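You operate a simulated robot arm through the tools that you are given. There is no shell and no other tool. Be economical: measure what you need, move in short steps, check, and stop when the job is done.

The job below is to be done with a simulated two-armed robot. You get a single attempt, and the scene is never put back.

Task
Free both clamp screws, wipe the oil from under the square cover, then refit and lock it.
Fine: use the white and green pad and put it back; meanwhile the cover lies on the side cabinet. What is to be rubbed or washed off counts as gone when no trace of it is left.

The check looks at the end state, three seconds after you hand in, the way a careful person would. Anything else that was tipped, shoved, dropped, spilled or broken makes it a failure. Lids that push on must go on centred and level and be pressed home; caps that screw on are set level and turned clockwise until they are tight.

Robot
Two 7-joint arms with two-finger grippers on one trunk, hanging from a carriage that runs on a gantry, over the field with the corners [-2.461, 1.14], [-2.46, -0.04], [0.04, -0.037], [0.039, 1.143] (x, y) and turns from -369 to 319 degrees about z. Base frame: it is fixed where the carriage stands at the start and does not move with it; the origin is on the floor, on the carriage's upright axis, x ahead of it, y to its left, z up; the surface under the hand at the start is at about z = 1.1. Lengths are in m, angles in degrees, forces in N, time in s.
The left shoulder is at the start at [0, 0.236, 1.615], the right one opposite. With the tool pointing down near the work surface each hand reaches from about 0.1 to 0.72 m from the robot's upright axis, wherever it stands, measured 20 degrees to its own side. Places, roughly: left clamp screw [0.7, -0.3, 1.1]; oil smear [0.7, -0.3, 1.1]; right clamp screw [0.7, -0.4, 1.1]; top of the side cabinet [0.4, -0.3, 1.1]; white and green pad (6x5x3 cm) [0.8, -0.3, 1.1]. Payload 3.43 kg a hand.
The TCP of each hand is the grasp point between the finger pads, 0.03 m short of the fingertips. In the tool frame z runs along the fingers and y along their closing line. Largest opening 0.104 m; the body of the gripper starts 0.057 m behind the TCP.
Orientation is that of the tool frame in the base frame, as [roll, pitch, yaw] about the fixed x, y, z axes, in that order (R = Rz(yaw) Ry(pitch) Rx(roll)). With the fingers straight down and closing along the base's y, the tool's x points along the base's -x, its y along +y and its z along -z.

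Tools
- The arms move only by the tool jog_arm. It takes "left_increments", "right_increments" or both (then of equal length, played together; a hand with none holds still); each is a list of rows, each a list of 2 entries, a list of its own where there are three numbers: the shift along the base's x, y, z in m, then the turn, a rotation vector about the base's x, y, z in degrees. In form: [[[dx, dy, dz], [wx, wy, wz]], ...]. A call has 1 to 8 rows; each row is the pose to reach, as a shift and turn from the pose commanded when the call began. "left_hand" and "right_hand" are, for a hand that has rows, the gripper command, from -1 (fully open) to 1 (shut), values between in proportion, set as the call begins (left out, the last holds). Each row takes 0.2 s and may step no farther than 0.05 m and 8.6 degrees from the row before; otherwise, or with a gripper value out of range, the whole call is refused. A pose out of reach is approached as far as the arm can. The call stops where the force on the tool passes 40 N (or 10 N more than at its start, if that is more) or the arm is blocked; 0.2 s more then pass. The fingers move at their own pace (about 0.045 m/s each) and stop on an object; they squeeze with about 42 N. The grip force told is the motor's: it shows also when the fingers shut on nothing. Time passes only in rows, and 0.2 s behind the last, so rows that repeat a pose let the fingers close. The reply holds the time, the measured pose of the TCP, the force on the tool along the base axes, the opening and the grip force, in the units named above and with some noise, with the torque about the TCP (base axes, N m) and any sound that the robot's microphone picked up, and new pictures: "show" is both (left out), scene, wrist or none (wrist: the cameras of the hands that moved).
- Cameras (640 x 400 px; columns grow to the right, rows downward): "scene" is now at [0.2305, -0.0513, 1.7312]; the picture's right is [-0.84, -0.54, 0.00], its down [-0.49, 0.77, -0.41] and it looks along [0.22, -0.35, -0.91] (base axes); focal length 291 px, centre (320, 200). "left" rides on the left gripper at [0.067, -0.018, -0.09] in its tool frame; the picture's right is [0.25, 0.97, 0.00], its down [-0.73, 0.19, -0.66] and it looks along [-0.64, 0.17, 0.75] (tool axes); focal length 218 px, centre (320, 200). "right" rides on the right gripper at [0.067, 0.018, -0.09] in its tool frame; the picture's right is [-0.25, 0.97, 0.00], its down [-0.73, -0.19, -0.66] and it looks along [-0.64, -0.17, 0.75] (tool axes); focal length 218 px, centre (320, 200). There is no depth. A picture from a camera that has moved, and an enlarged one, comes with that camera's place and axes in the base frame and with its lens.
- move_column(by): slides the trunk up (or, below 0, down) by that many m; the arms and the scene camera ride with it, the base frame stays. It gives what a move gives, with no picture.
- steer(legs): drives the robot by 1 to 6 legs, each [ahead, left, turn to the left] in m, m and degrees, along the robot's own axes; the way and the turn of a leg run together, so that a leg with both is an arc; at most 1.5 m and 180 degrees a leg. The arms and the cameras ride along, it lands a little off, and it stops where it bumps. It keeps to its track: a leg is cut to what the track allows. It gives what a move gives, and a new picture of the scene camera.
- turn_head(pan, tilt): turns the head with the scene camera to pan (to the left, within 86 degrees either way) and tilt (down, from -29 to 69), counted from straight ahead of the robot. It gives what a move gives, and a new picture of the scene camera.
- close_up(camera, box): a new picture of the part [left, top, right, bottom] of that camera's present view, enlarged. It takes no simulated time.
- sign_off(): hands the job in; it is judged then, once.

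Go step by step. Nothing tells you exact positions but the pictures and the camera data: compare them with the known pose of the tool, close in by small moves and look again before you grip or let go. The budget is 120 turns and 260 pictures, counting those below and the enlarged ones. Unless the task says otherwise, let go and move clear before handing in, and close with one line.

The tools are called after "Emit:" by a JSON object that holds its "method" and its "body". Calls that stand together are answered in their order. jog_arm: Moves the arms, as the interface text tells. Its arguments: {"type":"object","properties":{"left_increments":{"type":"array","items":{"type":"array"}},"left_hand":{"type":"number"},"right_increments":{"type":"array","items":{"type":"array"}},"right_hand":{"type":"number"},"show":{"type":"string","enum":["both","scene","wrist","none"]}},"required":[]} The other tools are called the same way: move_column (by) slides the trunk up or down; steer (legs) drives the base; turn_head (pan, tilt) turns the head that bears the scene camera; close_up (camera, box) takes an enlarged picture of a part of a camera's view; sign_off () hands the job in.

At the start:

```text
time_s: 0.0
left_tool_pos: [0.4002, -0.0474, 1.0004]
left_orientation: [-180.0, -0.1, 179.9]
left_force: [-0.5, 0.1, -0.3]
left_torque: [0.01, 0.03, -0.02]
left_opening: 0.1042
left_finger_force: 0.1
right_tool_pos: [0.3485, -0.3236, 1.1495]
right_orientation: [179.9, 0.2, 179.8]
right_force: [-0.1, 0.1, 0.7]
right_torque: [0.02, 0.03, -0.01]
right_opening: 0.1041
right_finger_force: 0.1
trunk travel left (down, up): [-0.525, 0.115]
robot x, y, heading: [0.0029, -0.0002, -0.0]
head pan, tilt: [-57.6, 65.7]
```

scene: 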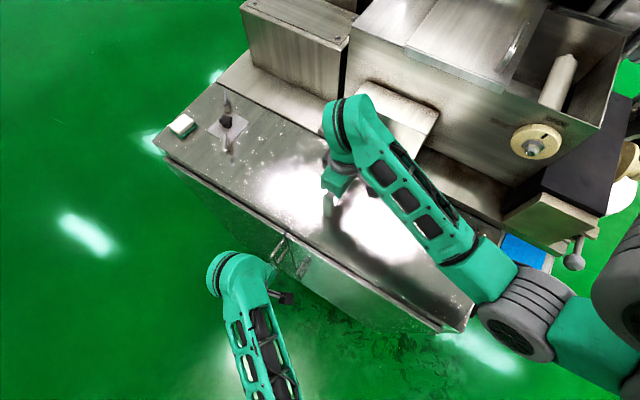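
right: 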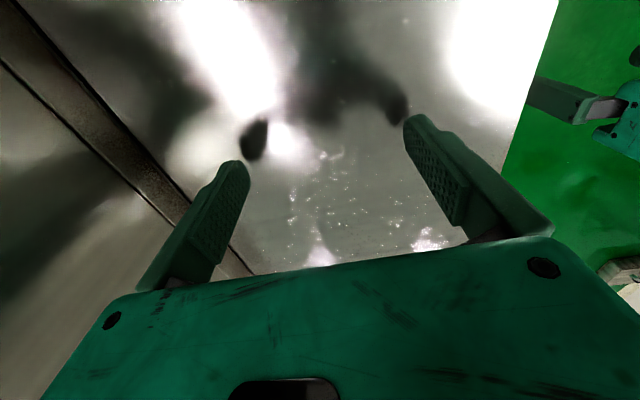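
left: 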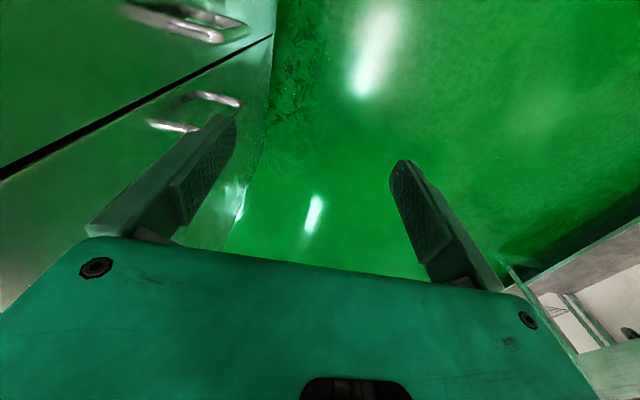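

The cover with a knob sits at upper left of the picture, with the pad beside it. I look at it closely first.

Emit:
{"method": "close_up", "body": {"camera": "scene", "box": [150, 70, 310, 170]}}

Emit:
{"method": "close_up", "body": {"camera": "scene", "box": [200, 90, 260, 160]}}

```text
4.00 times, centred on (230, 120) of scene
camera zoom: at [0.2305, -0.0513, 1.7312], right [-0.84, -0.54, 0.0], down [-0.49, 0.77, -0.41], along [0.22, -0.35, -0.91], focal length 1163 px, centre (680, 520)
```

zoom: 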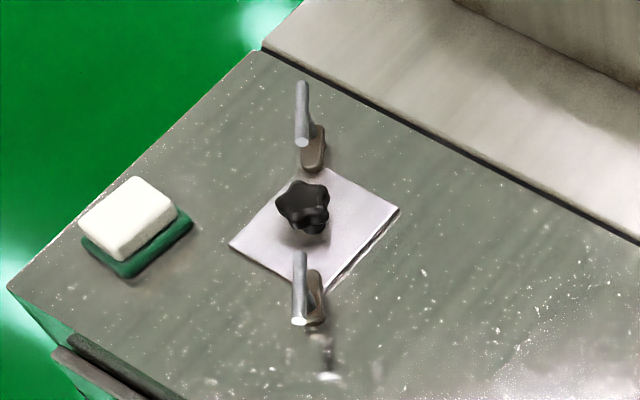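

```text
5.71 times, centred on (230, 125) of scene
camera zoom: at [0.2305, -0.0513, 1.7312], right [-0.84, -0.54, 0.0], down [-0.49, 0.77, -0.41], along [0.22, -0.35, -0.91], focal length 1661 px, centre (834, 629)
```

zoom: 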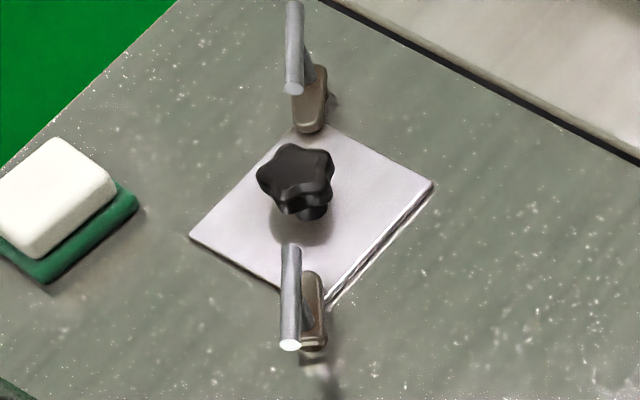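

Cover centre is about (0.70, -0.345), clamps at about (0.67, -0.30) and (0.75, -0.39), near the reach limit. I raise the hands slightly, then drive to the corner of the track and turn left so the right shoulder faces the job.

Emit:
{"method": "jog_arm", "body": {"right_increments": [[[0, 0, 0.05], [0, 0, 0]], [[0, 0, 0.1], [0, 0, 0]]], "show": "none"}}

Emit:
{"method": "steer", "body": {"legs": [[0.034, -0.034, 0], [0, 0, 40]]}}

Emit:
{"method": "turn_head", "body": {"pan": -65, "tilt": 55}}

```text
time_s: 0.6
left_tool_pos: [0.3992, -0.0462, 0.999]
left_orientation: [179.9, 0.0, 179.9]
left_force: [-0.6, -0.2, -0.1]
left_torque: [-0.01, -0.01, -0.02]
left_opening: 0.104
left_finger_force: 0.1
right_tool_pos: [0.3462, -0.3246, 1.2509]
right_orientation: [180.0, 0.1, 179.9]
right_force: [0.2, -0.1, 1.1]
right_torque: [-0.02, 0.04, 0.0]
right_opening: 0.1041
right_finger_force: 0.0
trunk travel left (down, up): [-0.525, 0.115]
robot x, y, heading: [-0.0017, 0.0007, 0.0]
head pan, tilt: [-57.6, 65.7]
```

```text
time_s: 3.4
left_tool_pos: [0.3682, 0.1907, 0.9993]
left_orientation: [-179.9, 0.0, -139.6]
left_force: [0.3, 0.8, -0.2]
left_torque: [0.01, -0.01, -0.01]
left_opening: 0.1038
left_finger_force: 0.0
right_tool_pos: [0.5078, -0.0576, 1.2505]
right_orientation: [-180.0, 0.2, -139.6]
right_force: [0.0, -0.1, 1.0]
right_torque: [0.02, 0.01, 0.0]
right_opening: 0.1039
right_finger_force: 0.1
trunk travel left (down, up): [-0.525, 0.115]
robot x, y, heading: [0.0321, -0.0332, 40.3]
head pan, tilt: [-57.6, 65.7]
camera scene: at [0.2414, 0.0779, 1.7312], right [-0.3, -0.96, 0.0], down [-0.87, 0.27, -0.41], along [0.39, -0.12, -0.91], focal length 291 px, centre (320, 200)
```

scene: 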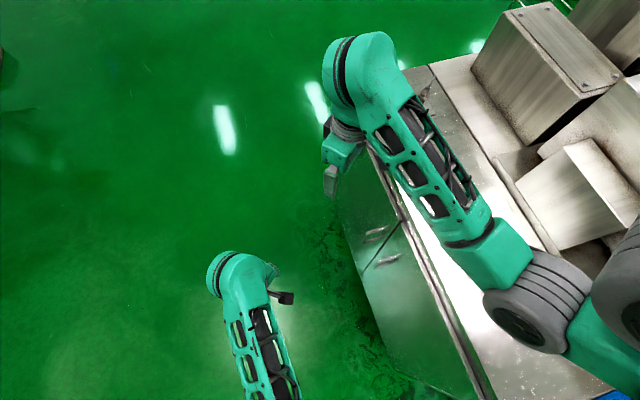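

```text
time_s: 4.1
left_tool_pos: [0.3662, 0.1912, 0.9994]
left_orientation: [-180.0, -0.1, -139.6]
left_force: [-0.4, 0.3, 0.3]
left_torque: [0.01, -0.02, 0.01]
left_opening: 0.1039
left_finger_force: 0.0
right_tool_pos: [0.5096, -0.057, 1.2498]
right_orientation: [179.9, 0.1, -139.7]
right_force: [0.2, 0.1, -0.3]
right_torque: [0.02, -0.01, -0.01]
right_opening: 0.1041
right_finger_force: 0.0
trunk travel left (down, up): [-0.525, 0.115]
robot x, y, heading: [0.0355, -0.0312, 40.5]
head pan, tilt: [-65.0, 55.0]
camera scene: at [0.2498, 0.0656, 1.7435], right [-0.42, -0.91, 0.0], down [-0.75, 0.34, -0.57], along [0.52, -0.24, -0.82], focal length 291 px, centre (320, 200)
```

scene: 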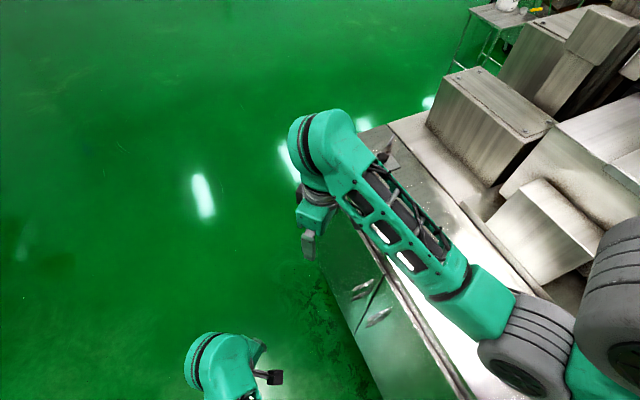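

I move the right hand over the cover for a view and to test the reach.

Emit:
{"method": "jog_arm", "body": {"right_increments": [[[0.026, -0.04, 0.01], [0, 0, 0]], [[0.052, -0.08, 0.02], [0, 0, 0]], [[0.078, -0.12, 0.03], [0, 0, 0]], [[0.1, -0.16, 0.04], [0, 0, 0]], [[0.12, -0.2, 0.04], [0, 0, 0]], [[0.14, -0.24, 0.04], [0, 0, 0]], [[0.15, -0.27, 0.04], [0, 0, 0]]]}}

```text
time_s: 5.7
left_tool_pos: [0.369, 0.1896, 0.9995]
left_orientation: [-179.9, 0.0, -139.6]
left_force: [-0.4, -0.1, -0.7]
left_torque: [0.0, -0.01, -0.02]
left_opening: 0.104
left_finger_force: 0.1
right_tool_pos: [0.6603, -0.3268, 1.2902]
right_orientation: [180.0, 0.2, -139.6]
right_force: [0.6, -0.8, 0.2]
right_torque: [0.0, 0.01, -0.02]
right_opening: 0.1038
right_finger_force: 0.0
right hand out of reach, approached as far as the arm can: row 1, 2, 3, 4, 5
trunk travel left (down, up): [-0.525, 0.115]
robot x, y, heading: [0.0327, -0.0307, 40.3]
head pan, tilt: [-65.0, 55.0]
camera scene: at [0.2499, 0.0655, 1.7436], right [-0.42, -0.91, 0.0], down [-0.74, 0.34, -0.57], along [0.52, -0.24, -0.82], focal length 291 px, centre (320, 200)
camera right: at [0.5982, -0.3568, 1.3802], right [-0.43, 0.9, 0.0], down [0.68, 0.33, 0.66], along [0.59, 0.29, -0.75], focal length 218 px, centre (320, 200)
```

scene: 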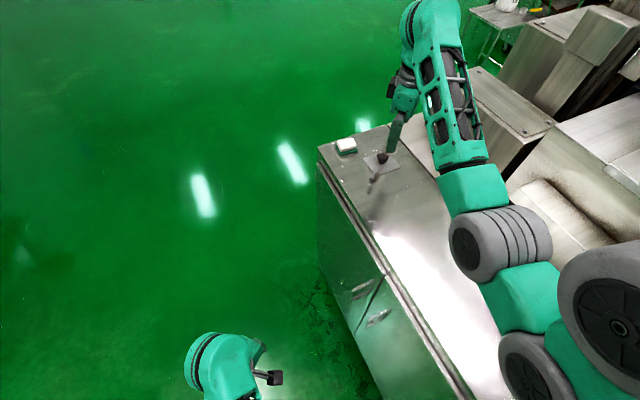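
right: 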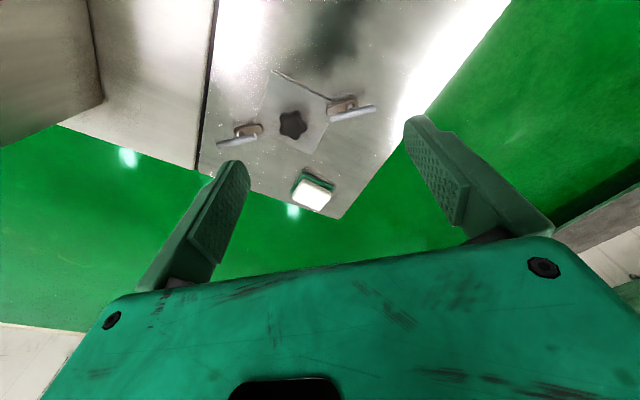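

Reachable. I enlarge the view of the clamps.

Emit:
{"method": "close_up", "body": {"camera": "right", "box": [200, 60, 392, 220]}}

Emit:
{"method": "close_up", "body": {"camera": "right", "box": [310, 80, 390, 130]}}

Emit:
{"method": "close_up", "body": {"camera": "right", "box": [205, 105, 285, 155]}}

Emit:
{"method": "close_up", "body": {"camera": "scene", "box": [330, 130, 410, 200]}}

```text
2.50 times, centred on (296, 140) of right
camera zoom: at [0.5982, -0.3568, 1.3802], right [-0.43, 0.9, 0.0], down [0.68, 0.33, 0.66], along [0.59, 0.29, -0.75], focal length 546 px, centre (380, 350)
```

zoom: 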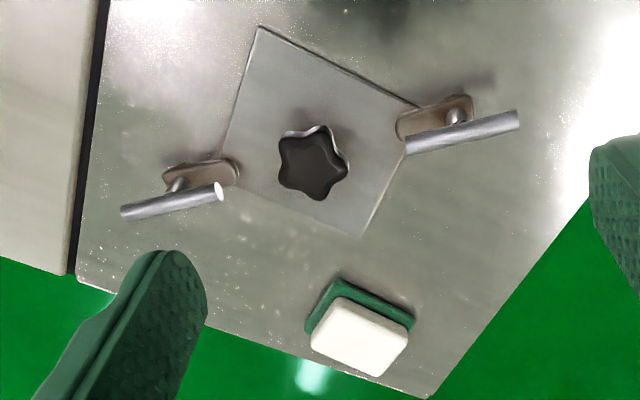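

```text
8.00 times, centred on (350, 105) of right
camera zoom: at [0.5982, -0.3568, 1.3802], right [-0.43, 0.9, 0.0], down [0.68, 0.33, 0.66], along [0.59, 0.29, -0.75], focal length 1746 px, centre (80, 960)
```

zoom: 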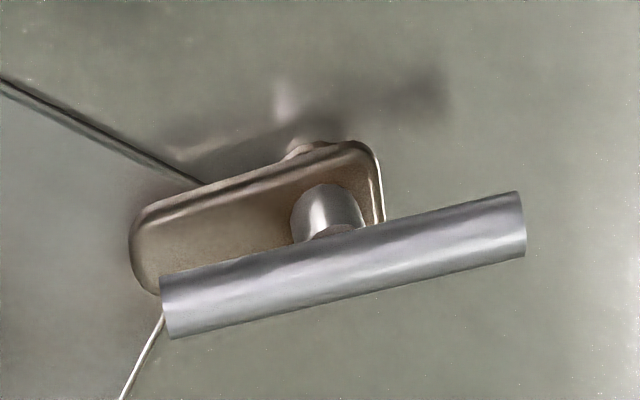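

```text
8.00 times, centred on (245, 130) of right
camera zoom: at [0.5982, -0.3568, 1.3802], right [-0.43, 0.9, 0.0], down [0.68, 0.33, 0.66], along [0.59, 0.29, -0.75], focal length 1746 px, centre (920, 760)
```

zoom: 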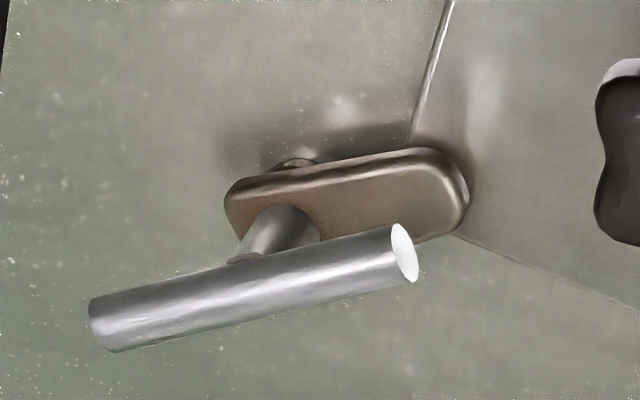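

```text
5.71 times, centred on (370, 165) of scene
camera zoom: at [0.2499, 0.0655, 1.7436], right [-0.42, -0.91, 0.0], down [-0.74, 0.34, -0.57], along [0.52, -0.24, -0.82], focal length 1661 px, centre (34, 400)
```

zoom: 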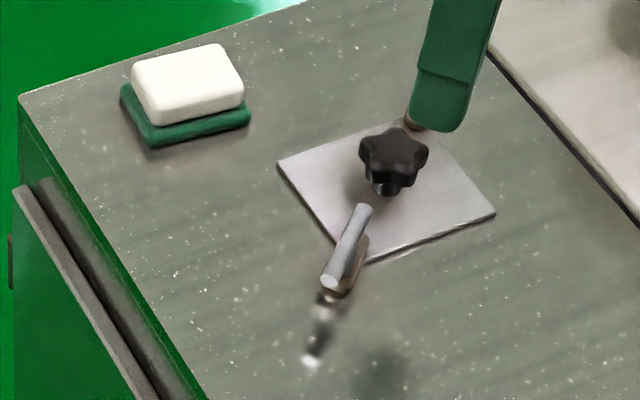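

Both screws have T-bars lying along the cover's diagonal. I turn the right hand to straddle the nearer (left) bar at about (0.661, -0.286, 1.128), staying above it for now.

Emit:
{"method": "jog_arm", "body": {"right_increments": [[[0, 0.005, 0], [0, 0, -8.5]], [[0, 0.01, 0], [0, 0, -17]], [[0, 0.016, 0], [0, 0, -25.5]], [[0, 0.022, -0.01], [0, 0, -34]], [[0, 0.028, -0.02], [0, 0, -42.5]], [[0, 0.034, -0.03], [0, 0, -51]], [[0, 0.038, -0.04], [0, 0, -59.5]], [[0, 0.041, -0.05], [0, 0, -68]]], "right_hand": 0.1, "show": "none"}}

Emit:
{"method": "jog_arm", "body": {"right_increments": [[[0, 0, -0.01], [0, 0, -8]], [[0, 0, -0.02], [0, 0, -16]], [[0, 0, -0.03], [0, 0, -22.5]], [[0, 0, -0.03], [0, 0, -22.5]]]}}

```text
time_s: 7.5
left_tool_pos: [0.3689, 0.1909, 1.0006]
left_orientation: [-179.9, 0.0, -139.6]
left_force: [-0.5, 0.2, 0.4]
left_torque: [0.04, 0.01, -0.03]
left_opening: 0.1038
left_finger_force: 0.0
right_tool_pos: [0.6595, -0.2855, 1.2392]
right_orientation: [-180.0, 0.1, 152.2]
right_force: [0.2, 0.0, 0.4]
right_torque: [0.0, 0.0, -0.02]
right_opening: 0.0467
right_finger_force: 0.0
trunk travel left (down, up): [-0.525, 0.115]
robot x, y, heading: [0.0319, -0.035, 40.6]
head pan, tilt: [-65.0, 55.0]
```

```text
time_s: 8.5
left_tool_pos: [0.3678, 0.192, 0.9989]
left_orientation: [-180.0, 0.0, -139.5]
left_force: [0.5, -0.2, 0.0]
left_torque: [0.02, 0.0, 0.0]
left_opening: 0.104
left_finger_force: 0.0
right_tool_pos: [0.6595, -0.2852, 1.2104]
right_orientation: [179.9, 0.1, 129.8]
right_force: [-0.1, -0.1, 0.0]
right_torque: [-0.01, 0.02, -0.02]
right_opening: 0.0469
right_finger_force: 0.0
trunk travel left (down, up): [-0.525, 0.115]
robot x, y, heading: [0.0318, -0.0314, 40.4]
head pan, tilt: [-65.0, 55.0]
camera scene: at [0.2498, 0.0656, 1.7435], right [-0.42, -0.91, 0.0], down [-0.74, 0.34, -0.57], along [0.52, -0.24, -0.82], focal length 291 px, centre (320, 200)
camera right: at [0.6308, -0.222, 1.3003], right [0.91, 0.42, 0.0], down [0.32, -0.68, 0.66], along [0.28, -0.6, -0.75], focal length 218 px, centre (320, 200)
```

scene: 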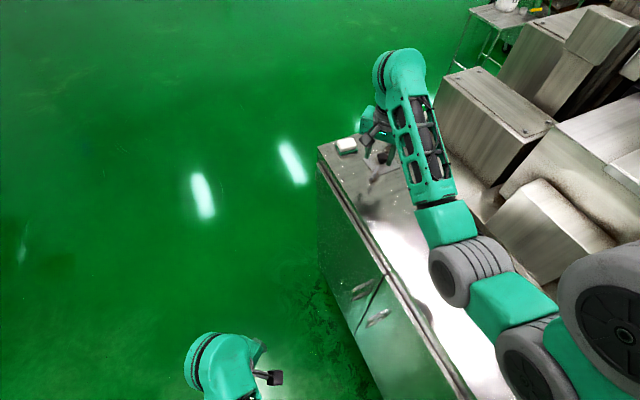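
right: 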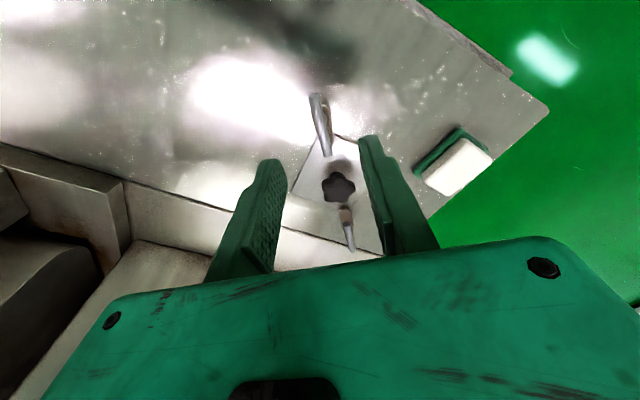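

Emit:
{"method": "close_up", "body": {"camera": "right", "box": [272, 80, 400, 260]}}

Emit:
{"method": "close_up", "body": {"camera": "right", "box": [280, 90, 360, 160]}}

```text
2.22 times, centred on (336, 170) of right
camera zoom: at [0.6308, -0.222, 1.3003], right [0.91, 0.42, 0.0], down [0.32, -0.68, 0.66], along [0.28, -0.6, -0.75], focal length 485 px, centre (284, 267)
```

zoom: 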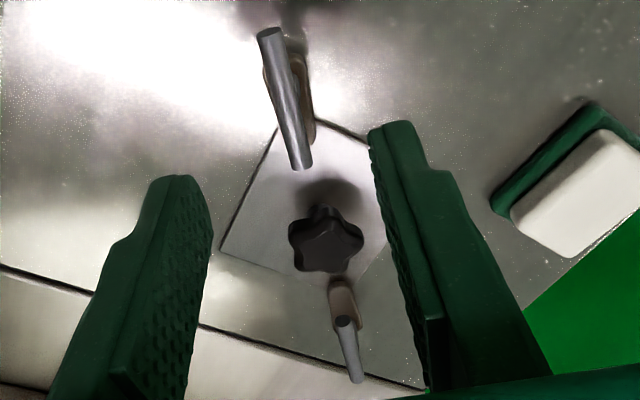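

```text
5.71 times, centred on (320, 125) of right
camera zoom: at [0.6308, -0.222, 1.3003], right [0.91, 0.42, 0.0], down [0.32, -0.68, 0.66], along [0.28, -0.6, -0.75], focal length 1247 px, centre (320, 629)
```

zoom: 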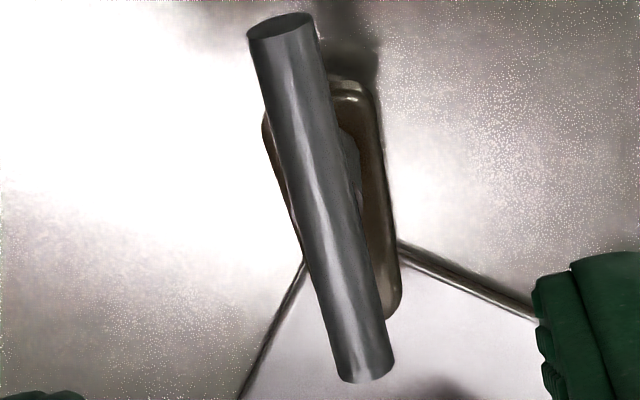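

I lower over the left bar, with the fingertips just below it, and look before closing.

Emit:
{"method": "jog_arm", "body": {"right_increments": [[[0.001, -0.001, -0.03], [0, 0, -1]], [[0.0025, -0.002, -0.05], [0, 0, -2]], [[0.0025, -0.002, -0.064], [0, 0, -2]], [[0.0025, -0.002, -0.064], [0, 0, -2]]]}}

Emit:
{"method": "close_up", "body": {"camera": "right", "box": [240, 60, 400, 260]}}

```text
time_s: 9.5
left_tool_pos: [0.3681, 0.1912, 1.0008]
left_orientation: [179.9, 0.0, -139.6]
left_force: [0.1, -0.6, 0.1]
left_torque: [0.0, 0.01, -0.01]
left_opening: 0.1041
left_finger_force: 0.0
right_tool_pos: [0.6617, -0.2874, 1.1464]
right_orientation: [180.0, 0.3, 127.8]
right_force: [-0.6, 0.4, 0.1]
right_torque: [0.0, -0.01, -0.04]
right_opening: 0.0469
right_finger_force: 0.1
trunk travel left (down, up): [-0.525, 0.115]
robot x, y, heading: [0.0335, -0.0344, 40.4]
head pan, tilt: [-65.0, 55.0]
camera scene: at [0.2498, 0.0656, 1.7436], right [-0.42, -0.91, 0.0], down [-0.74, 0.34, -0.57], along [0.52, -0.24, -0.82], focal length 291 px, centre (320, 200)
camera right: at [0.6355, -0.2231, 1.2362], right [0.92, 0.39, 0.0], down [0.29, -0.69, 0.66], along [0.26, -0.61, -0.75], focal length 218 px, centre (320, 200)
```

scene: 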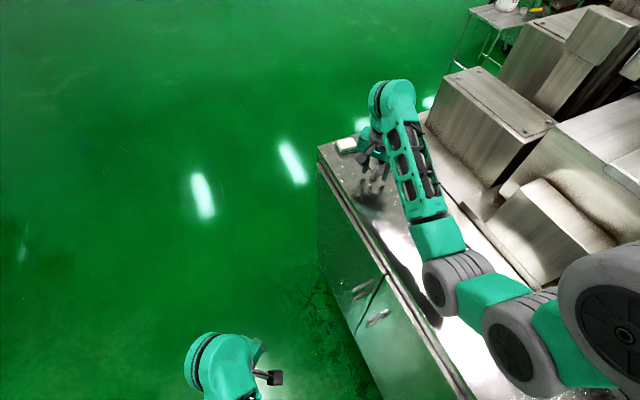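
right: 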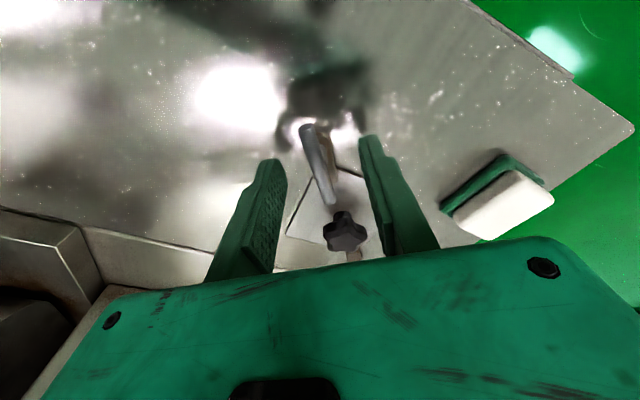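

```text
2.00 times, centred on (320, 160) of right
camera zoom: at [0.6355, -0.2231, 1.2362], right [0.92, 0.39, 0.0], down [0.29, -0.69, 0.66], along [0.26, -0.61, -0.75], focal length 436 px, centre (320, 280)
```

zoom: 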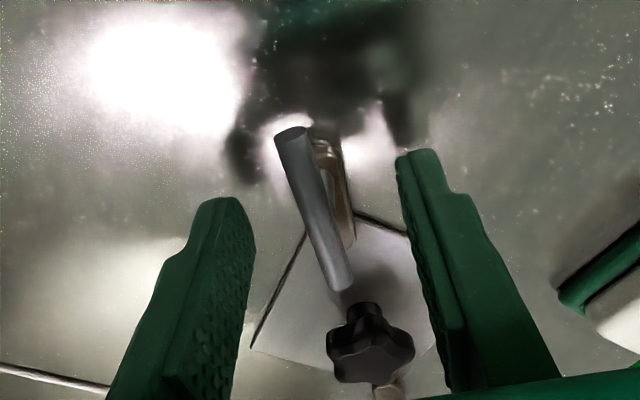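

The bar is centred between the fingers, so I close and then try a counter-clockwise turn.

Emit:
{"method": "jog_arm", "body": {"right_increments": [[[0, 0, 0], [0, 0, 0]], [[0, 0, 0], [0, 0, 0]], [[0, 0, 0], [0, 0, 0]], [[0, 0, 0], [0, 0, 0]]], "right_hand": 1, "show": "none"}}

Emit:
{"method": "jog_arm", "body": {"right_increments": [[[0, 0, 0], [0, 0, 5]], [[0, 0, 0], [0, 0, 10]], [[0, 0, 0], [0, 0, 18]], [[0, 0, 0], [0, 0, 26]], [[0, 0, 0], [0, 0, 34]]]}}

Emit:
{"method": "close_up", "body": {"camera": "right", "box": [240, 60, 400, 260]}}

```text
time_s: 10.5
left_tool_pos: [0.3685, 0.192, 1.0006]
left_orientation: [-180.0, 0.0, -139.6]
left_force: [0.8, 0.5, -0.2]
left_torque: [0.0, 0.0, 0.02]
left_opening: 0.1039
left_finger_force: 0.0
right_tool_pos: [0.6629, -0.2879, 1.1457]
right_orientation: [-180.0, 0.2, 128.0]
right_force: [1.4, 0.0, -0.9]
right_torque: [-0.1, 0.08, 0.02]
right_opening: 0.0093
right_finger_force: 43.1
trunk travel left (down, up): [-0.525, 0.115]
robot x, y, heading: [0.0322, -0.0351, 40.3]
head pan, tilt: [-65.0, 55.0]
```

```text
time_s: 11.7
left_tool_pos: [0.3702, 0.1909, 1.0005]
left_orientation: [-179.9, 0.2, -139.5]
left_force: [-0.1, -0.7, -0.1]
left_torque: [-0.01, 0.0, -0.02]
left_opening: 0.104
left_finger_force: 0.0
right_tool_pos: [0.6625, -0.2857, 1.1474]
right_orientation: [179.9, 0.2, 161.9]
right_force: [16.1, 1.0, -9.4]
right_torque: [0.04, 0.39, 0.02]
right_opening: 0.0095
right_finger_force: 43.6
trunk travel left (down, up): [-0.525, 0.115]
robot x, y, heading: [0.0353, -0.0343, 40.3]
head pan, tilt: [-65.0, 55.0]
camera scene: at [0.2506, 0.0658, 1.7437], right [-0.42, -0.91, 0.0], down [-0.74, 0.34, -0.57], along [0.52, -0.24, -0.82], focal length 291 px, centre (320, 200)
camera right: at [0.6049, -0.2486, 1.2361], right [0.54, 0.84, 0.0], down [0.63, -0.41, 0.66], along [0.56, -0.35, -0.75], focal length 218 px, centre (320, 200)
```

scene: 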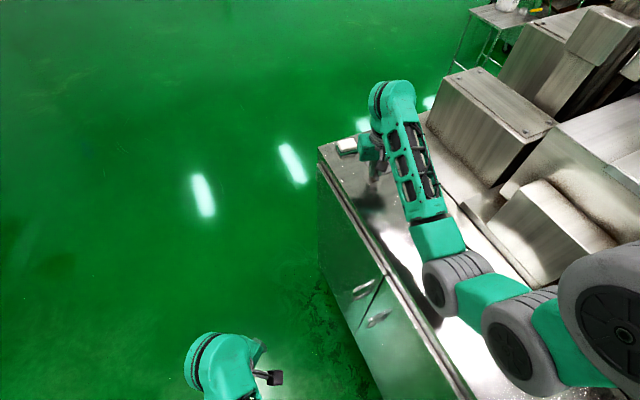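
right: 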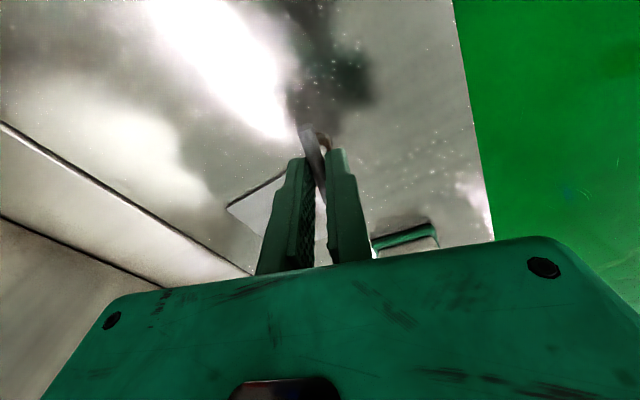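

```text
2.00 times, centred on (320, 160) of right
camera zoom: at [0.6049, -0.2486, 1.2361], right [0.54, 0.84, 0.0], down [0.63, -0.41, 0.66], along [0.56, -0.35, -0.75], focal length 436 px, centre (320, 280)
```

zoom: 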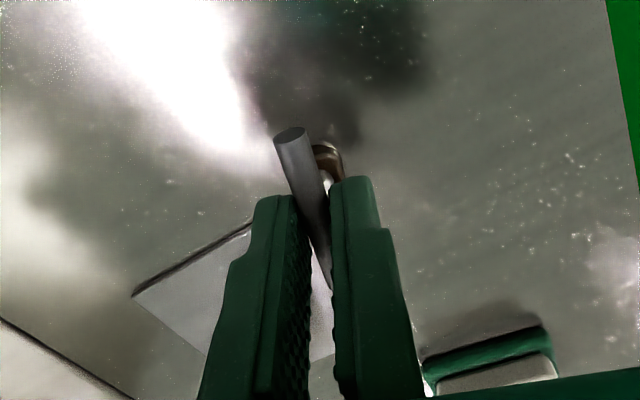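

The screw turns with a modest side force. I ease toward that force and keep turning.

Emit:
{"method": "jog_arm", "body": {"right_increments": [[[0.002, 0, -0.001], [0, 0, 0]], [[0.002, 0, -0.001], [0, 0, 8]], [[0.002, 0, -0.001], [0, 0, 16]], [[0.002, 0, -0.001], [0, 0, 24]], [[0.002, 0, -0.001], [0, 0, 32]]]}}

Emit:
{"method": "close_up", "body": {"camera": "right", "box": [240, 60, 400, 260]}}

```text
time_s: 12.9
left_tool_pos: [0.3681, 0.1922, 1.0005]
left_orientation: [180.0, -0.1, -139.7]
left_force: [0.5, -0.3, 0.6]
left_torque: [0.0, -0.01, -0.01]
left_opening: 0.1043
left_finger_force: 0.1
right_tool_pos: [0.664, -0.2856, 1.1454]
right_orientation: [179.8, 0.3, -165.9]
right_force: [-18.2, 14.9, 26.1]
right_torque: [0.15, 0.21, -0.03]
right_opening: 0.0095
right_finger_force: 43.0
trunk travel left (down, up): [-0.525, 0.115]
robot x, y, heading: [0.0322, -0.0375, 40.4]
head pan, tilt: [-65.0, 55.0]
camera scene: at [0.2495, 0.0663, 1.7437], right [-0.42, -0.91, 0.0], down [-0.75, 0.34, -0.57], along [0.52, -0.24, -0.82], focal length 291 px, centre (320, 200)
camera right: at [0.5948, -0.2844, 1.235], right [0.01, 1.0, 0.0], down [0.75, -0.01, 0.66], along [0.66, 0.0, -0.75], focal length 218 px, centre (320, 200)
```

scene: 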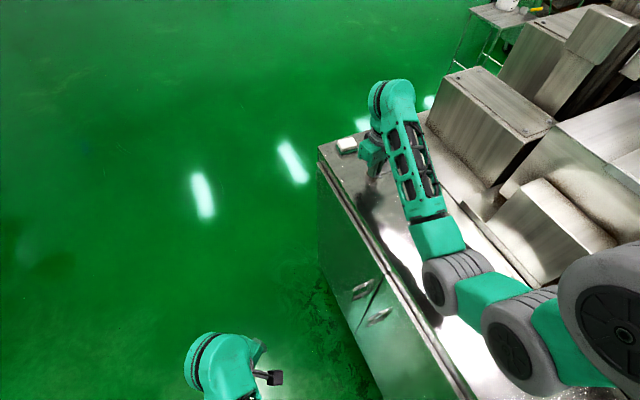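
right: 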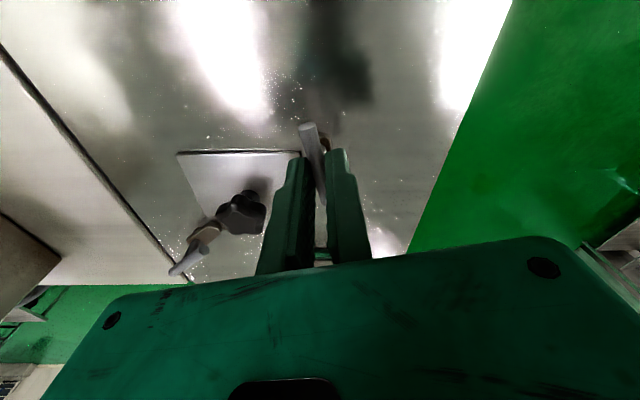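

```text
2.00 times, centred on (320, 160) of right
camera zoom: at [0.5948, -0.2844, 1.235], right [0.01, 1.0, 0.0], down [0.75, -0.01, 0.66], along [0.66, 0.0, -0.75], focal length 436 px, centre (320, 280)
```

zoom: 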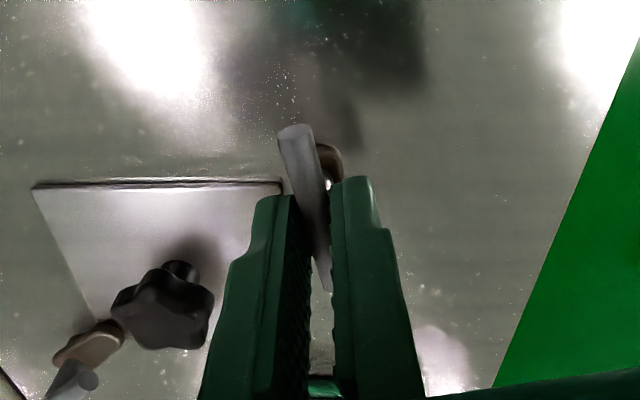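

The clamp dog turns with the bar and is nearly off the cover; the screw is rising. I relax the position and turn on.

Emit:
{"method": "jog_arm", "body": {"right_increments": [[[-0.001, 0.0015, 0.002], [0, 0, 0]], [[-0.001, 0.0015, 0.002], [0, 0, 8]], [[-0.001, 0.0015, 0.0025], [0, 0, 16]], [[-0.001, 0.0015, 0.003], [0, 0, 24]], [[-0.001, 0.0015, 0.003], [0, 0, 24]]]}}

Emit:
{"method": "close_up", "body": {"camera": "right", "box": [240, 60, 400, 260]}}

```text
time_s: 14.1
left_tool_pos: [0.3687, 0.1923, 0.9996]
left_orientation: [-180.0, 0.0, -139.6]
left_force: [-0.7, -0.6, -0.9]
left_torque: [0.01, 0.04, -0.02]
left_opening: 0.1037
left_finger_force: 0.0
right_tool_pos: [0.6628, -0.2845, 1.1453]
right_orientation: [179.8, 0.1, -142.0]
right_force: [13.7, 5.7, -20.8]
right_torque: [-0.02, -0.41, 0.04]
right_opening: 0.0096
right_finger_force: 43.0
trunk travel left (down, up): [-0.525, 0.115]
robot x, y, heading: [0.033, -0.0368, 40.3]
head pan, tilt: [-65.0, 55.0]
camera scene: at [0.25, 0.0663, 1.7436], right [-0.42, -0.91, 0.0], down [-0.74, 0.34, -0.57], along [0.52, -0.24, -0.82], focal length 291 px, centre (320, 200)
camera right: at [0.5998, -0.312, 1.2362], right [-0.4, 0.92, 0.0], down [0.69, 0.3, 0.66], along [0.6, 0.26, -0.75], focal length 218 px, centre (320, 200)
```

scene: 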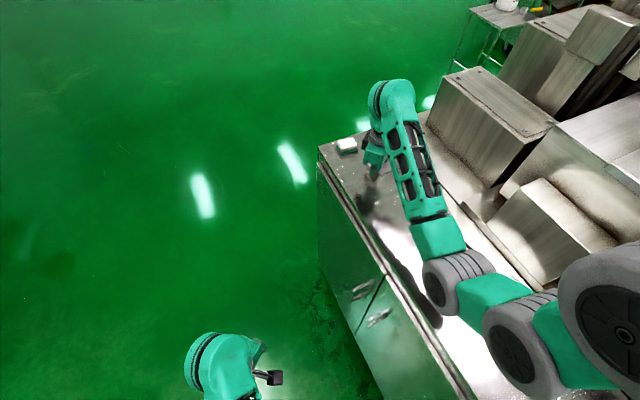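
right: 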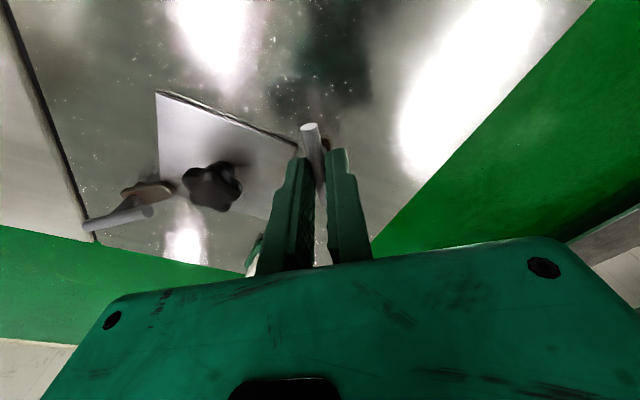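

```text
2.00 times, centred on (320, 160) of right
camera zoom: at [0.5998, -0.312, 1.2362], right [-0.4, 0.92, 0.0], down [0.69, 0.3, 0.66], along [0.6, 0.26, -0.75], focal length 436 px, centre (320, 280)
```

zoom: 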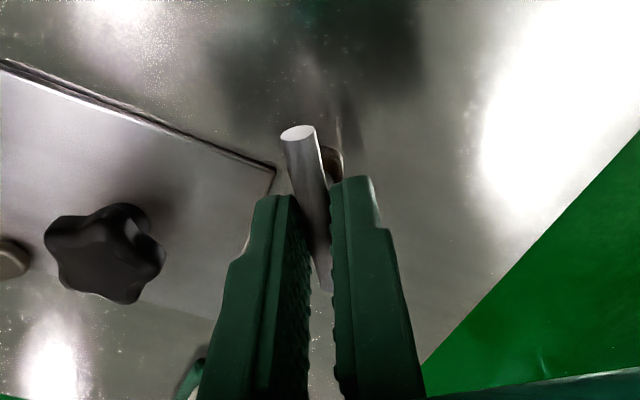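

Emit:
{"method": "jog_arm", "body": {"right_increments": [[[0.001, 0.0005, -0.003], [0, 0, 0]], [[0.001, 0.0005, -0.003], [0, 0, 8]], [[0.001, 0.0005, -0.003], [0, 0, 16]], [[0.001, 0.0005, -0.003], [0, 0, 24]], [[0.001, 0.0005, -0.003], [0, 0, 24]]], "show": "none"}}

```text
time_s: 15.3
left_tool_pos: [0.3669, 0.1913, 1.001]
left_orientation: [179.8, 0.1, -139.5]
left_force: [0.1, 0.0, 0.8]
left_torque: [0.03, 0.04, -0.01]
left_opening: 0.1041
left_finger_force: 0.1
right_tool_pos: [0.6628, -0.284, 1.1466]
right_orientation: [-179.9, 0.3, -118.1]
right_force: [-18.7, 14.6, 26.8]
right_torque: [0.27, 0.23, -1.53]
right_opening: 0.0162
right_finger_force: 45.1
trunk travel left (down, up): [-0.525, 0.115]
robot x, y, heading: [0.0305, -0.0315, 40.2]
head pan, tilt: [-65.0, 55.0]
```

A stop is reached (torque -1.5 N m), so this clamp is fully open. I release and lift.

Emit:
{"method": "jog_arm", "body": {"right_increments": [[[0, 0, 0.002], [0, 0, -5]], [[0, 0, 0.002], [0, 0, -5]], [[0, 0, 0.002], [0, 0, -5]], [[0, 0, 0.03], [0, 0, -5]], [[0, 0, 0.07], [0, 0, -5]]], "right_hand": 0.1}}

Emit:
{"method": "close_up", "body": {"camera": "right", "box": [160, 60, 420, 260]}}

```text
time_s: 16.5
left_tool_pos: [0.3684, 0.1909, 1.0004]
left_orientation: [180.0, 0.0, -139.6]
left_force: [0.1, 0.1, 0.3]
left_torque: [0.02, -0.02, -0.01]
left_opening: 0.1039
left_finger_force: 0.0
right_tool_pos: [0.6618, -0.2862, 1.2146]
right_orientation: [179.9, 0.2, -123.1]
right_force: [-0.1, -0.4, 0.5]
right_torque: [-0.02, 0.01, 0.02]
right_opening: 0.047
right_finger_force: 0.0
trunk travel left (down, up): [-0.525, 0.115]
robot x, y, heading: [0.0332, -0.0344, 40.2]
head pan, tilt: [-65.0, 55.0]
camera scene: at [0.2499, 0.0655, 1.7435], right [-0.42, -0.91, 0.0], down [-0.74, 0.34, -0.57], along [0.52, -0.24, -0.82], focal length 291 px, centre (320, 200)
camera right: at [0.6125, -0.3328, 1.3048], right [-0.67, 0.74, 0.0], down [0.56, 0.5, 0.66], along [0.49, 0.44, -0.75], focal length 218 px, centre (320, 200)
```

scene: 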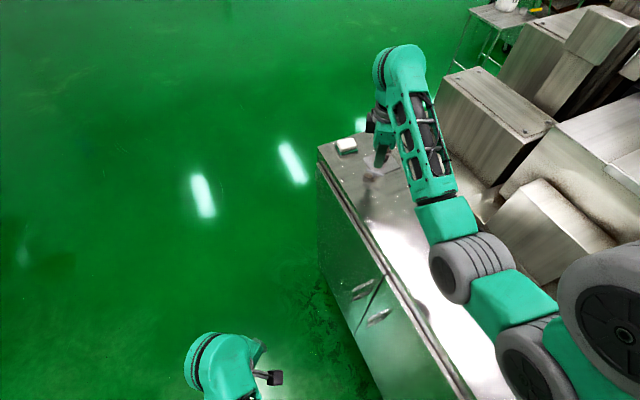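
right: 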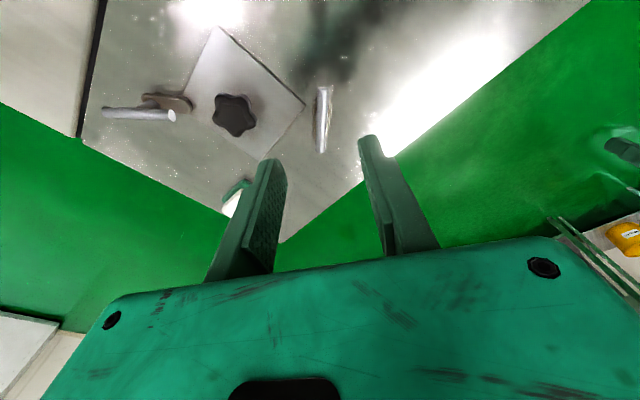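

```text
2.00 times, centred on (290, 160) of right
camera zoom: at [0.6125, -0.3328, 1.3048], right [-0.67, 0.74, 0.0], down [0.56, 0.5, 0.66], along [0.49, 0.44, -0.75], focal length 436 px, centre (380, 280)
```

zoom: 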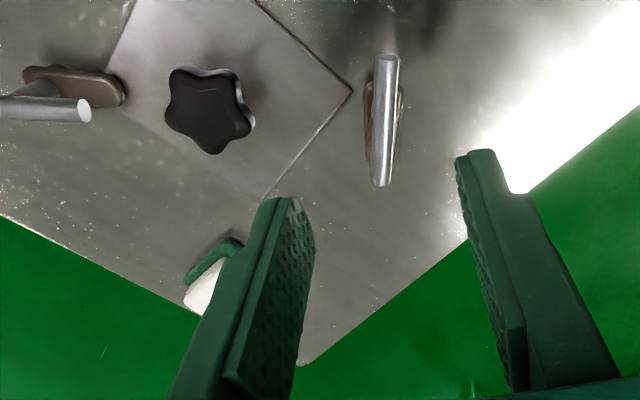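

The left clamp is swung clear. Now over to the right clamp, at about (0.753, -0.395), turning the hand back.

Emit:
{"method": "jog_arm", "body": {"right_increments": [[[0.01, -0.012, 0.01], [0, 0, -8.5]], [[0.02, -0.024, 0.02], [0, 0, -17]], [[0.03, -0.036, 0.02], [0, 0, -25.5]], [[0.045, -0.05, 0.02], [0, 0, -34]], [[0.06, -0.065, 0.02], [0, 0, -42.5]], [[0.075, -0.08, 0.02], [0, 0, -51]], [[0.083, -0.095, 0.02], [0, 0, -59.5]], [[0.091, -0.109, 0.02], [0, 0, -68]]], "show": "none"}}

Emit:
{"method": "jog_arm", "body": {"right_increments": [[[0, 0, 0], [0, 0, -8]], [[0, 0, 0], [0, 0, -16]], [[0, 0, -0.01], [0, 0, -24]], [[0, 0, -0.02], [0, 0, -32]], [[0, 0, -0.02], [0, 0, -40.5]], [[0, 0, -0.02], [0, 0, -40.5]]]}}

Emit:
{"method": "close_up", "body": {"camera": "right", "box": [240, 60, 400, 260]}}

```text
time_s: 18.3
left_tool_pos: [0.3675, 0.1912, 0.9993]
left_orientation: [180.0, 0.0, -139.6]
left_force: [-0.1, -0.3, 0.2]
left_torque: [-0.01, 0.01, 0.01]
left_opening: 0.104
left_finger_force: 0.0
right_tool_pos: [0.7538, -0.3962, 1.2356]
right_orientation: [179.9, 0.2, 168.5]
right_force: [0.0, -0.4, 0.2]
right_torque: [-0.01, 0.02, -0.01]
right_opening: 0.047
right_finger_force: 0.1
trunk travel left (down, up): [-0.525, 0.115]
robot x, y, heading: [0.036, -0.033, 40.2]
head pan, tilt: [-65.0, 55.0]
```

```text
time_s: 19.7
left_tool_pos: [0.3672, 0.1914, 1.0004]
left_orientation: [-180.0, 0.0, -139.7]
left_force: [0.3, -0.1, 0.1]
left_torque: [-0.02, 0.02, -0.02]
left_opening: 0.1041
left_finger_force: 0.1
right_tool_pos: [0.7551, -0.3938, 1.2162]
right_orientation: [-179.9, 0.2, 128.2]
right_force: [-1.2, -0.4, 0.8]
right_torque: [-0.03, 0.02, 0.0]
right_opening: 0.0468
right_finger_force: 0.0
trunk travel left (down, up): [-0.525, 0.115]
robot x, y, heading: [0.0339, -0.0321, 40.3]
head pan, tilt: [-65.0, 55.0]
camera scene: at [0.2498, 0.0656, 1.7435], right [-0.42, -0.91, 0.0], down [-0.74, 0.34, -0.57], along [0.52, -0.24, -0.82], focal length 291 px, centre (320, 200)
camera right: at [0.7281, -0.3304, 1.3052], right [0.92, 0.4, 0.0], down [0.3, -0.69, 0.66], along [0.27, -0.6, -0.75], focal length 218 px, centre (320, 200)
```

scene: 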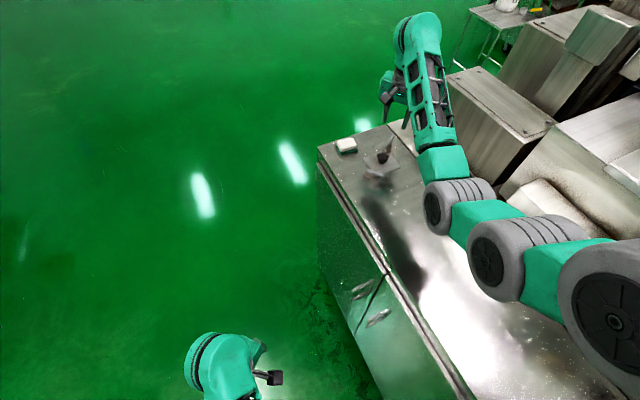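
right: 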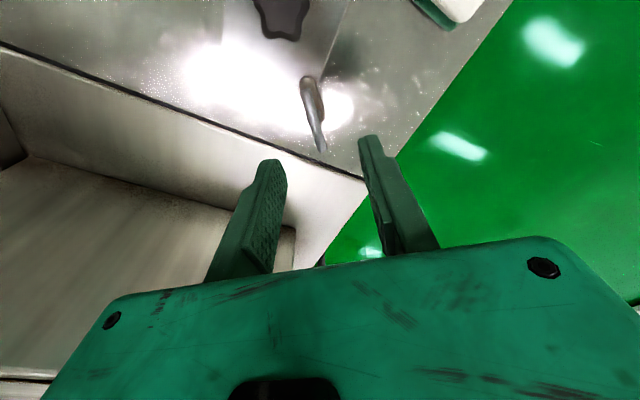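

```text
2.00 times, centred on (320, 160) of right
camera zoom: at [0.7281, -0.3304, 1.3052], right [0.92, 0.4, 0.0], down [0.3, -0.69, 0.66], along [0.27, -0.6, -0.75], focal length 436 px, centre (320, 280)
```

zoom: 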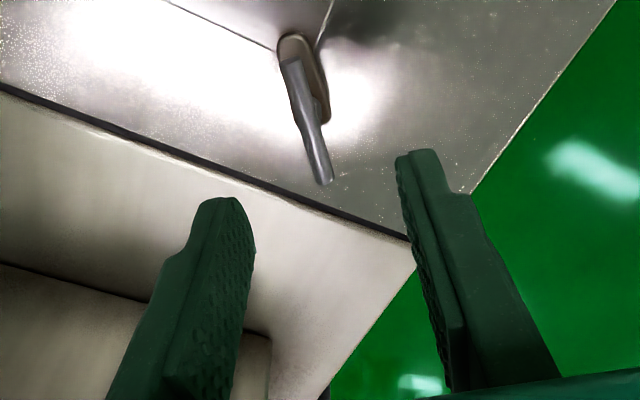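

Emit:
{"method": "jog_arm", "body": {"right_increments": [[[-0.001, -0.003, -0.03], [0, 0, 0]], [[-0.001, -0.003, -0.055], [0, 0, 0]], [[-0.001, -0.003, -0.07], [0, 0, 0]], [[-0.001, -0.003, -0.07], [0, 0, 0]]], "show": "wrist"}}

```text
time_s: 20.7
left_tool_pos: [0.3681, 0.1903, 1.0003]
left_orientation: [-180.0, 0.0, -139.7]
left_force: [0.5, -0.4, 0.7]
left_torque: [0.01, -0.01, 0.05]
left_opening: 0.1041
left_finger_force: 0.0
right_tool_pos: [0.7539, -0.3972, 1.1458]
right_orientation: [179.9, 0.2, 128.5]
right_force: [0.0, 0.3, -1.1]
right_torque: [0.0, -0.02, 0.02]
right_opening: 0.0467
right_finger_force: 0.1
trunk travel left (down, up): [-0.525, 0.115]
robot x, y, heading: [0.0342, -0.031, 40.2]
head pan, tilt: [-65.0, 55.0]
camera right: at [0.7269, -0.333, 1.2359], right [0.92, 0.4, 0.0], down [0.3, -0.69, 0.66], along [0.27, -0.6, -0.75], focal length 218 px, centre (320, 200)
```

right: 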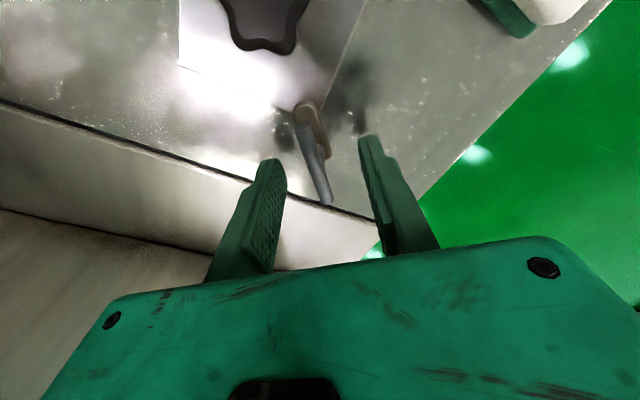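

Emit:
{"method": "jog_arm", "body": {"right_increments": [[[-0.001, -0.002, 0], [0, 0, 0]], [[-0.001, -0.002, 0], [0, 0, 0]], [[-0.001, -0.002, 0], [0, 0, 0]], [[-0.001, -0.002, 0], [0, 0, 0]], [[-0.001, -0.002, 0], [0, 0, 0]]], "right_hand": 1, "show": "none"}}

Emit:
{"method": "jog_arm", "body": {"right_increments": [[[0, 0, 0], [0, 0, 8]], [[0, 0, 0], [0, 0, 16]], [[0, 0, 0], [0, 0, 24]], [[0, 0, 0], [0, 0, 32]]], "show": "wrist"}}

```text
time_s: 21.9
left_tool_pos: [0.3697, 0.1915, 0.9997]
left_orientation: [-180.0, 0.1, -139.5]
left_force: [0.1, 0.2, -0.4]
left_torque: [-0.02, 0.0, -0.04]
left_opening: 0.1041
left_finger_force: 0.1
right_tool_pos: [0.7539, -0.3993, 1.1455]
right_orientation: [-180.0, 0.3, 128.5]
right_force: [1.6, -0.7, -1.2]
right_torque: [-0.19, 0.03, -0.02]
right_opening: 0.0095
right_finger_force: 43.2
trunk travel left (down, up): [-0.525, 0.115]
robot x, y, heading: [0.0319, -0.0333, 40.6]
head pan, tilt: [-65.0, 55.0]
```

```text
time_s: 22.9
left_tool_pos: [0.3704, 0.1923, 1.0003]
left_orientation: [180.0, 0.0, -139.7]
left_force: [0.9, -0.2, -0.1]
left_torque: [0.0, 0.01, 0.01]
left_opening: 0.1041
left_finger_force: 0.1
right_tool_pos: [0.7547, -0.3976, 1.1461]
right_orientation: [179.8, 0.2, 160.6]
right_force: [20.9, 2.7, -11.6]
right_torque: [0.01, 0.02, -0.04]
right_opening: 0.0097
right_finger_force: 43.4
trunk travel left (down, up): [-0.525, 0.115]
robot x, y, heading: [0.0366, -0.0343, 40.5]
head pan, tilt: [-65.0, 55.0]
camera right: at [0.6977, -0.3579, 1.2355], right [0.56, 0.83, 0.0], down [0.62, -0.42, 0.66], along [0.55, -0.37, -0.75], focal length 218 px, centre (320, 200)
```

right: 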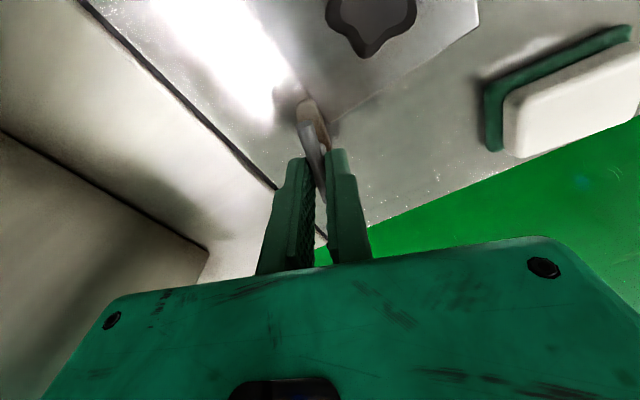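

Emit:
{"method": "jog_arm", "body": {"right_increments": [[[0.0015, 0, 0], [0, 0, 0]], [[0.0015, 0, 0], [0, 0, 8]], [[0.001, 0.001, 0], [0, 0, 16]], [[0.001, 0.001, 0], [0, 0, 24]], [[0.001, 0.001, 0], [0, 0, 32]]], "show": "none"}}

Emit:
{"method": "jog_arm", "body": {"right_increments": [[[0, 0, 0], [0, 0, 8]], [[0, 0, 0], [0, 0, 16]], [[0, 0, 0], [0, 0, 24]], [[0, 0, 0], [0, 0, 30]], [[0, 0, 0], [0, 0, 35]]], "show": "wrist"}}

```text
time_s: 24.1
left_tool_pos: [0.3699, 0.1945, 1.0017]
left_orientation: [180.0, 0.1, -139.6]
left_force: [0.9, 0.1, 0.9]
left_torque: [0.03, -0.02, 0.01]
left_opening: 0.1043
left_finger_force: 0.1
right_tool_pos: [0.7549, -0.3951, 1.1449]
right_orientation: [179.8, 0.2, -167.5]
right_force: [10.6, 14.0, -1.3]
right_torque: [-0.13, 0.72, -0.02]
right_opening: 0.0094
right_finger_force: 42.9
trunk travel left (down, up): [-0.525, 0.115]
robot x, y, heading: [0.033, -0.033, 40.4]
head pan, tilt: [-65.0, 55.0]
```

```text
time_s: 25.3
left_tool_pos: [0.3678, 0.1954, 1.0012]
left_orientation: [179.9, 0.0, -139.6]
left_force: [0.3, -0.3, 0.1]
left_torque: [0.01, 0.01, -0.02]
left_opening: 0.104
left_finger_force: 0.0
right_tool_pos: [0.7544, -0.3941, 1.1448]
right_orientation: [179.7, 0.6, -132.7]
right_force: [-14.9, 29.7, 22.5]
right_torque: [0.45, 0.41, -0.89]
right_opening: 0.0102
right_finger_force: 43.6
trunk travel left (down, up): [-0.525, 0.115]
robot x, y, heading: [0.0314, -0.0316, 40.5]
head pan, tilt: [-65.0, 55.0]
camera right: at [0.696, -0.4317, 1.2348], right [-0.54, 0.84, 0.01], down [0.63, 0.4, 0.66], along [0.56, 0.36, -0.75], focal length 218 px, centre (320, 200)
```

right: 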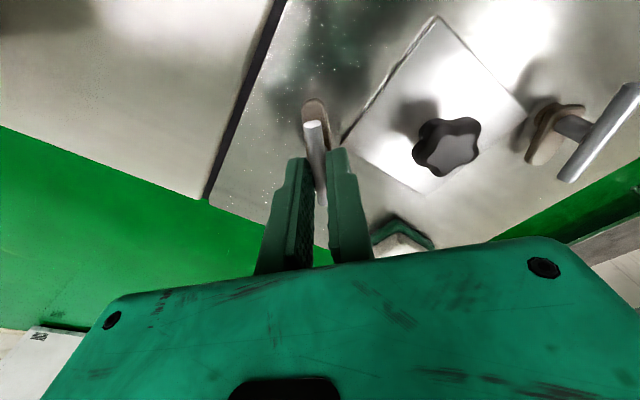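

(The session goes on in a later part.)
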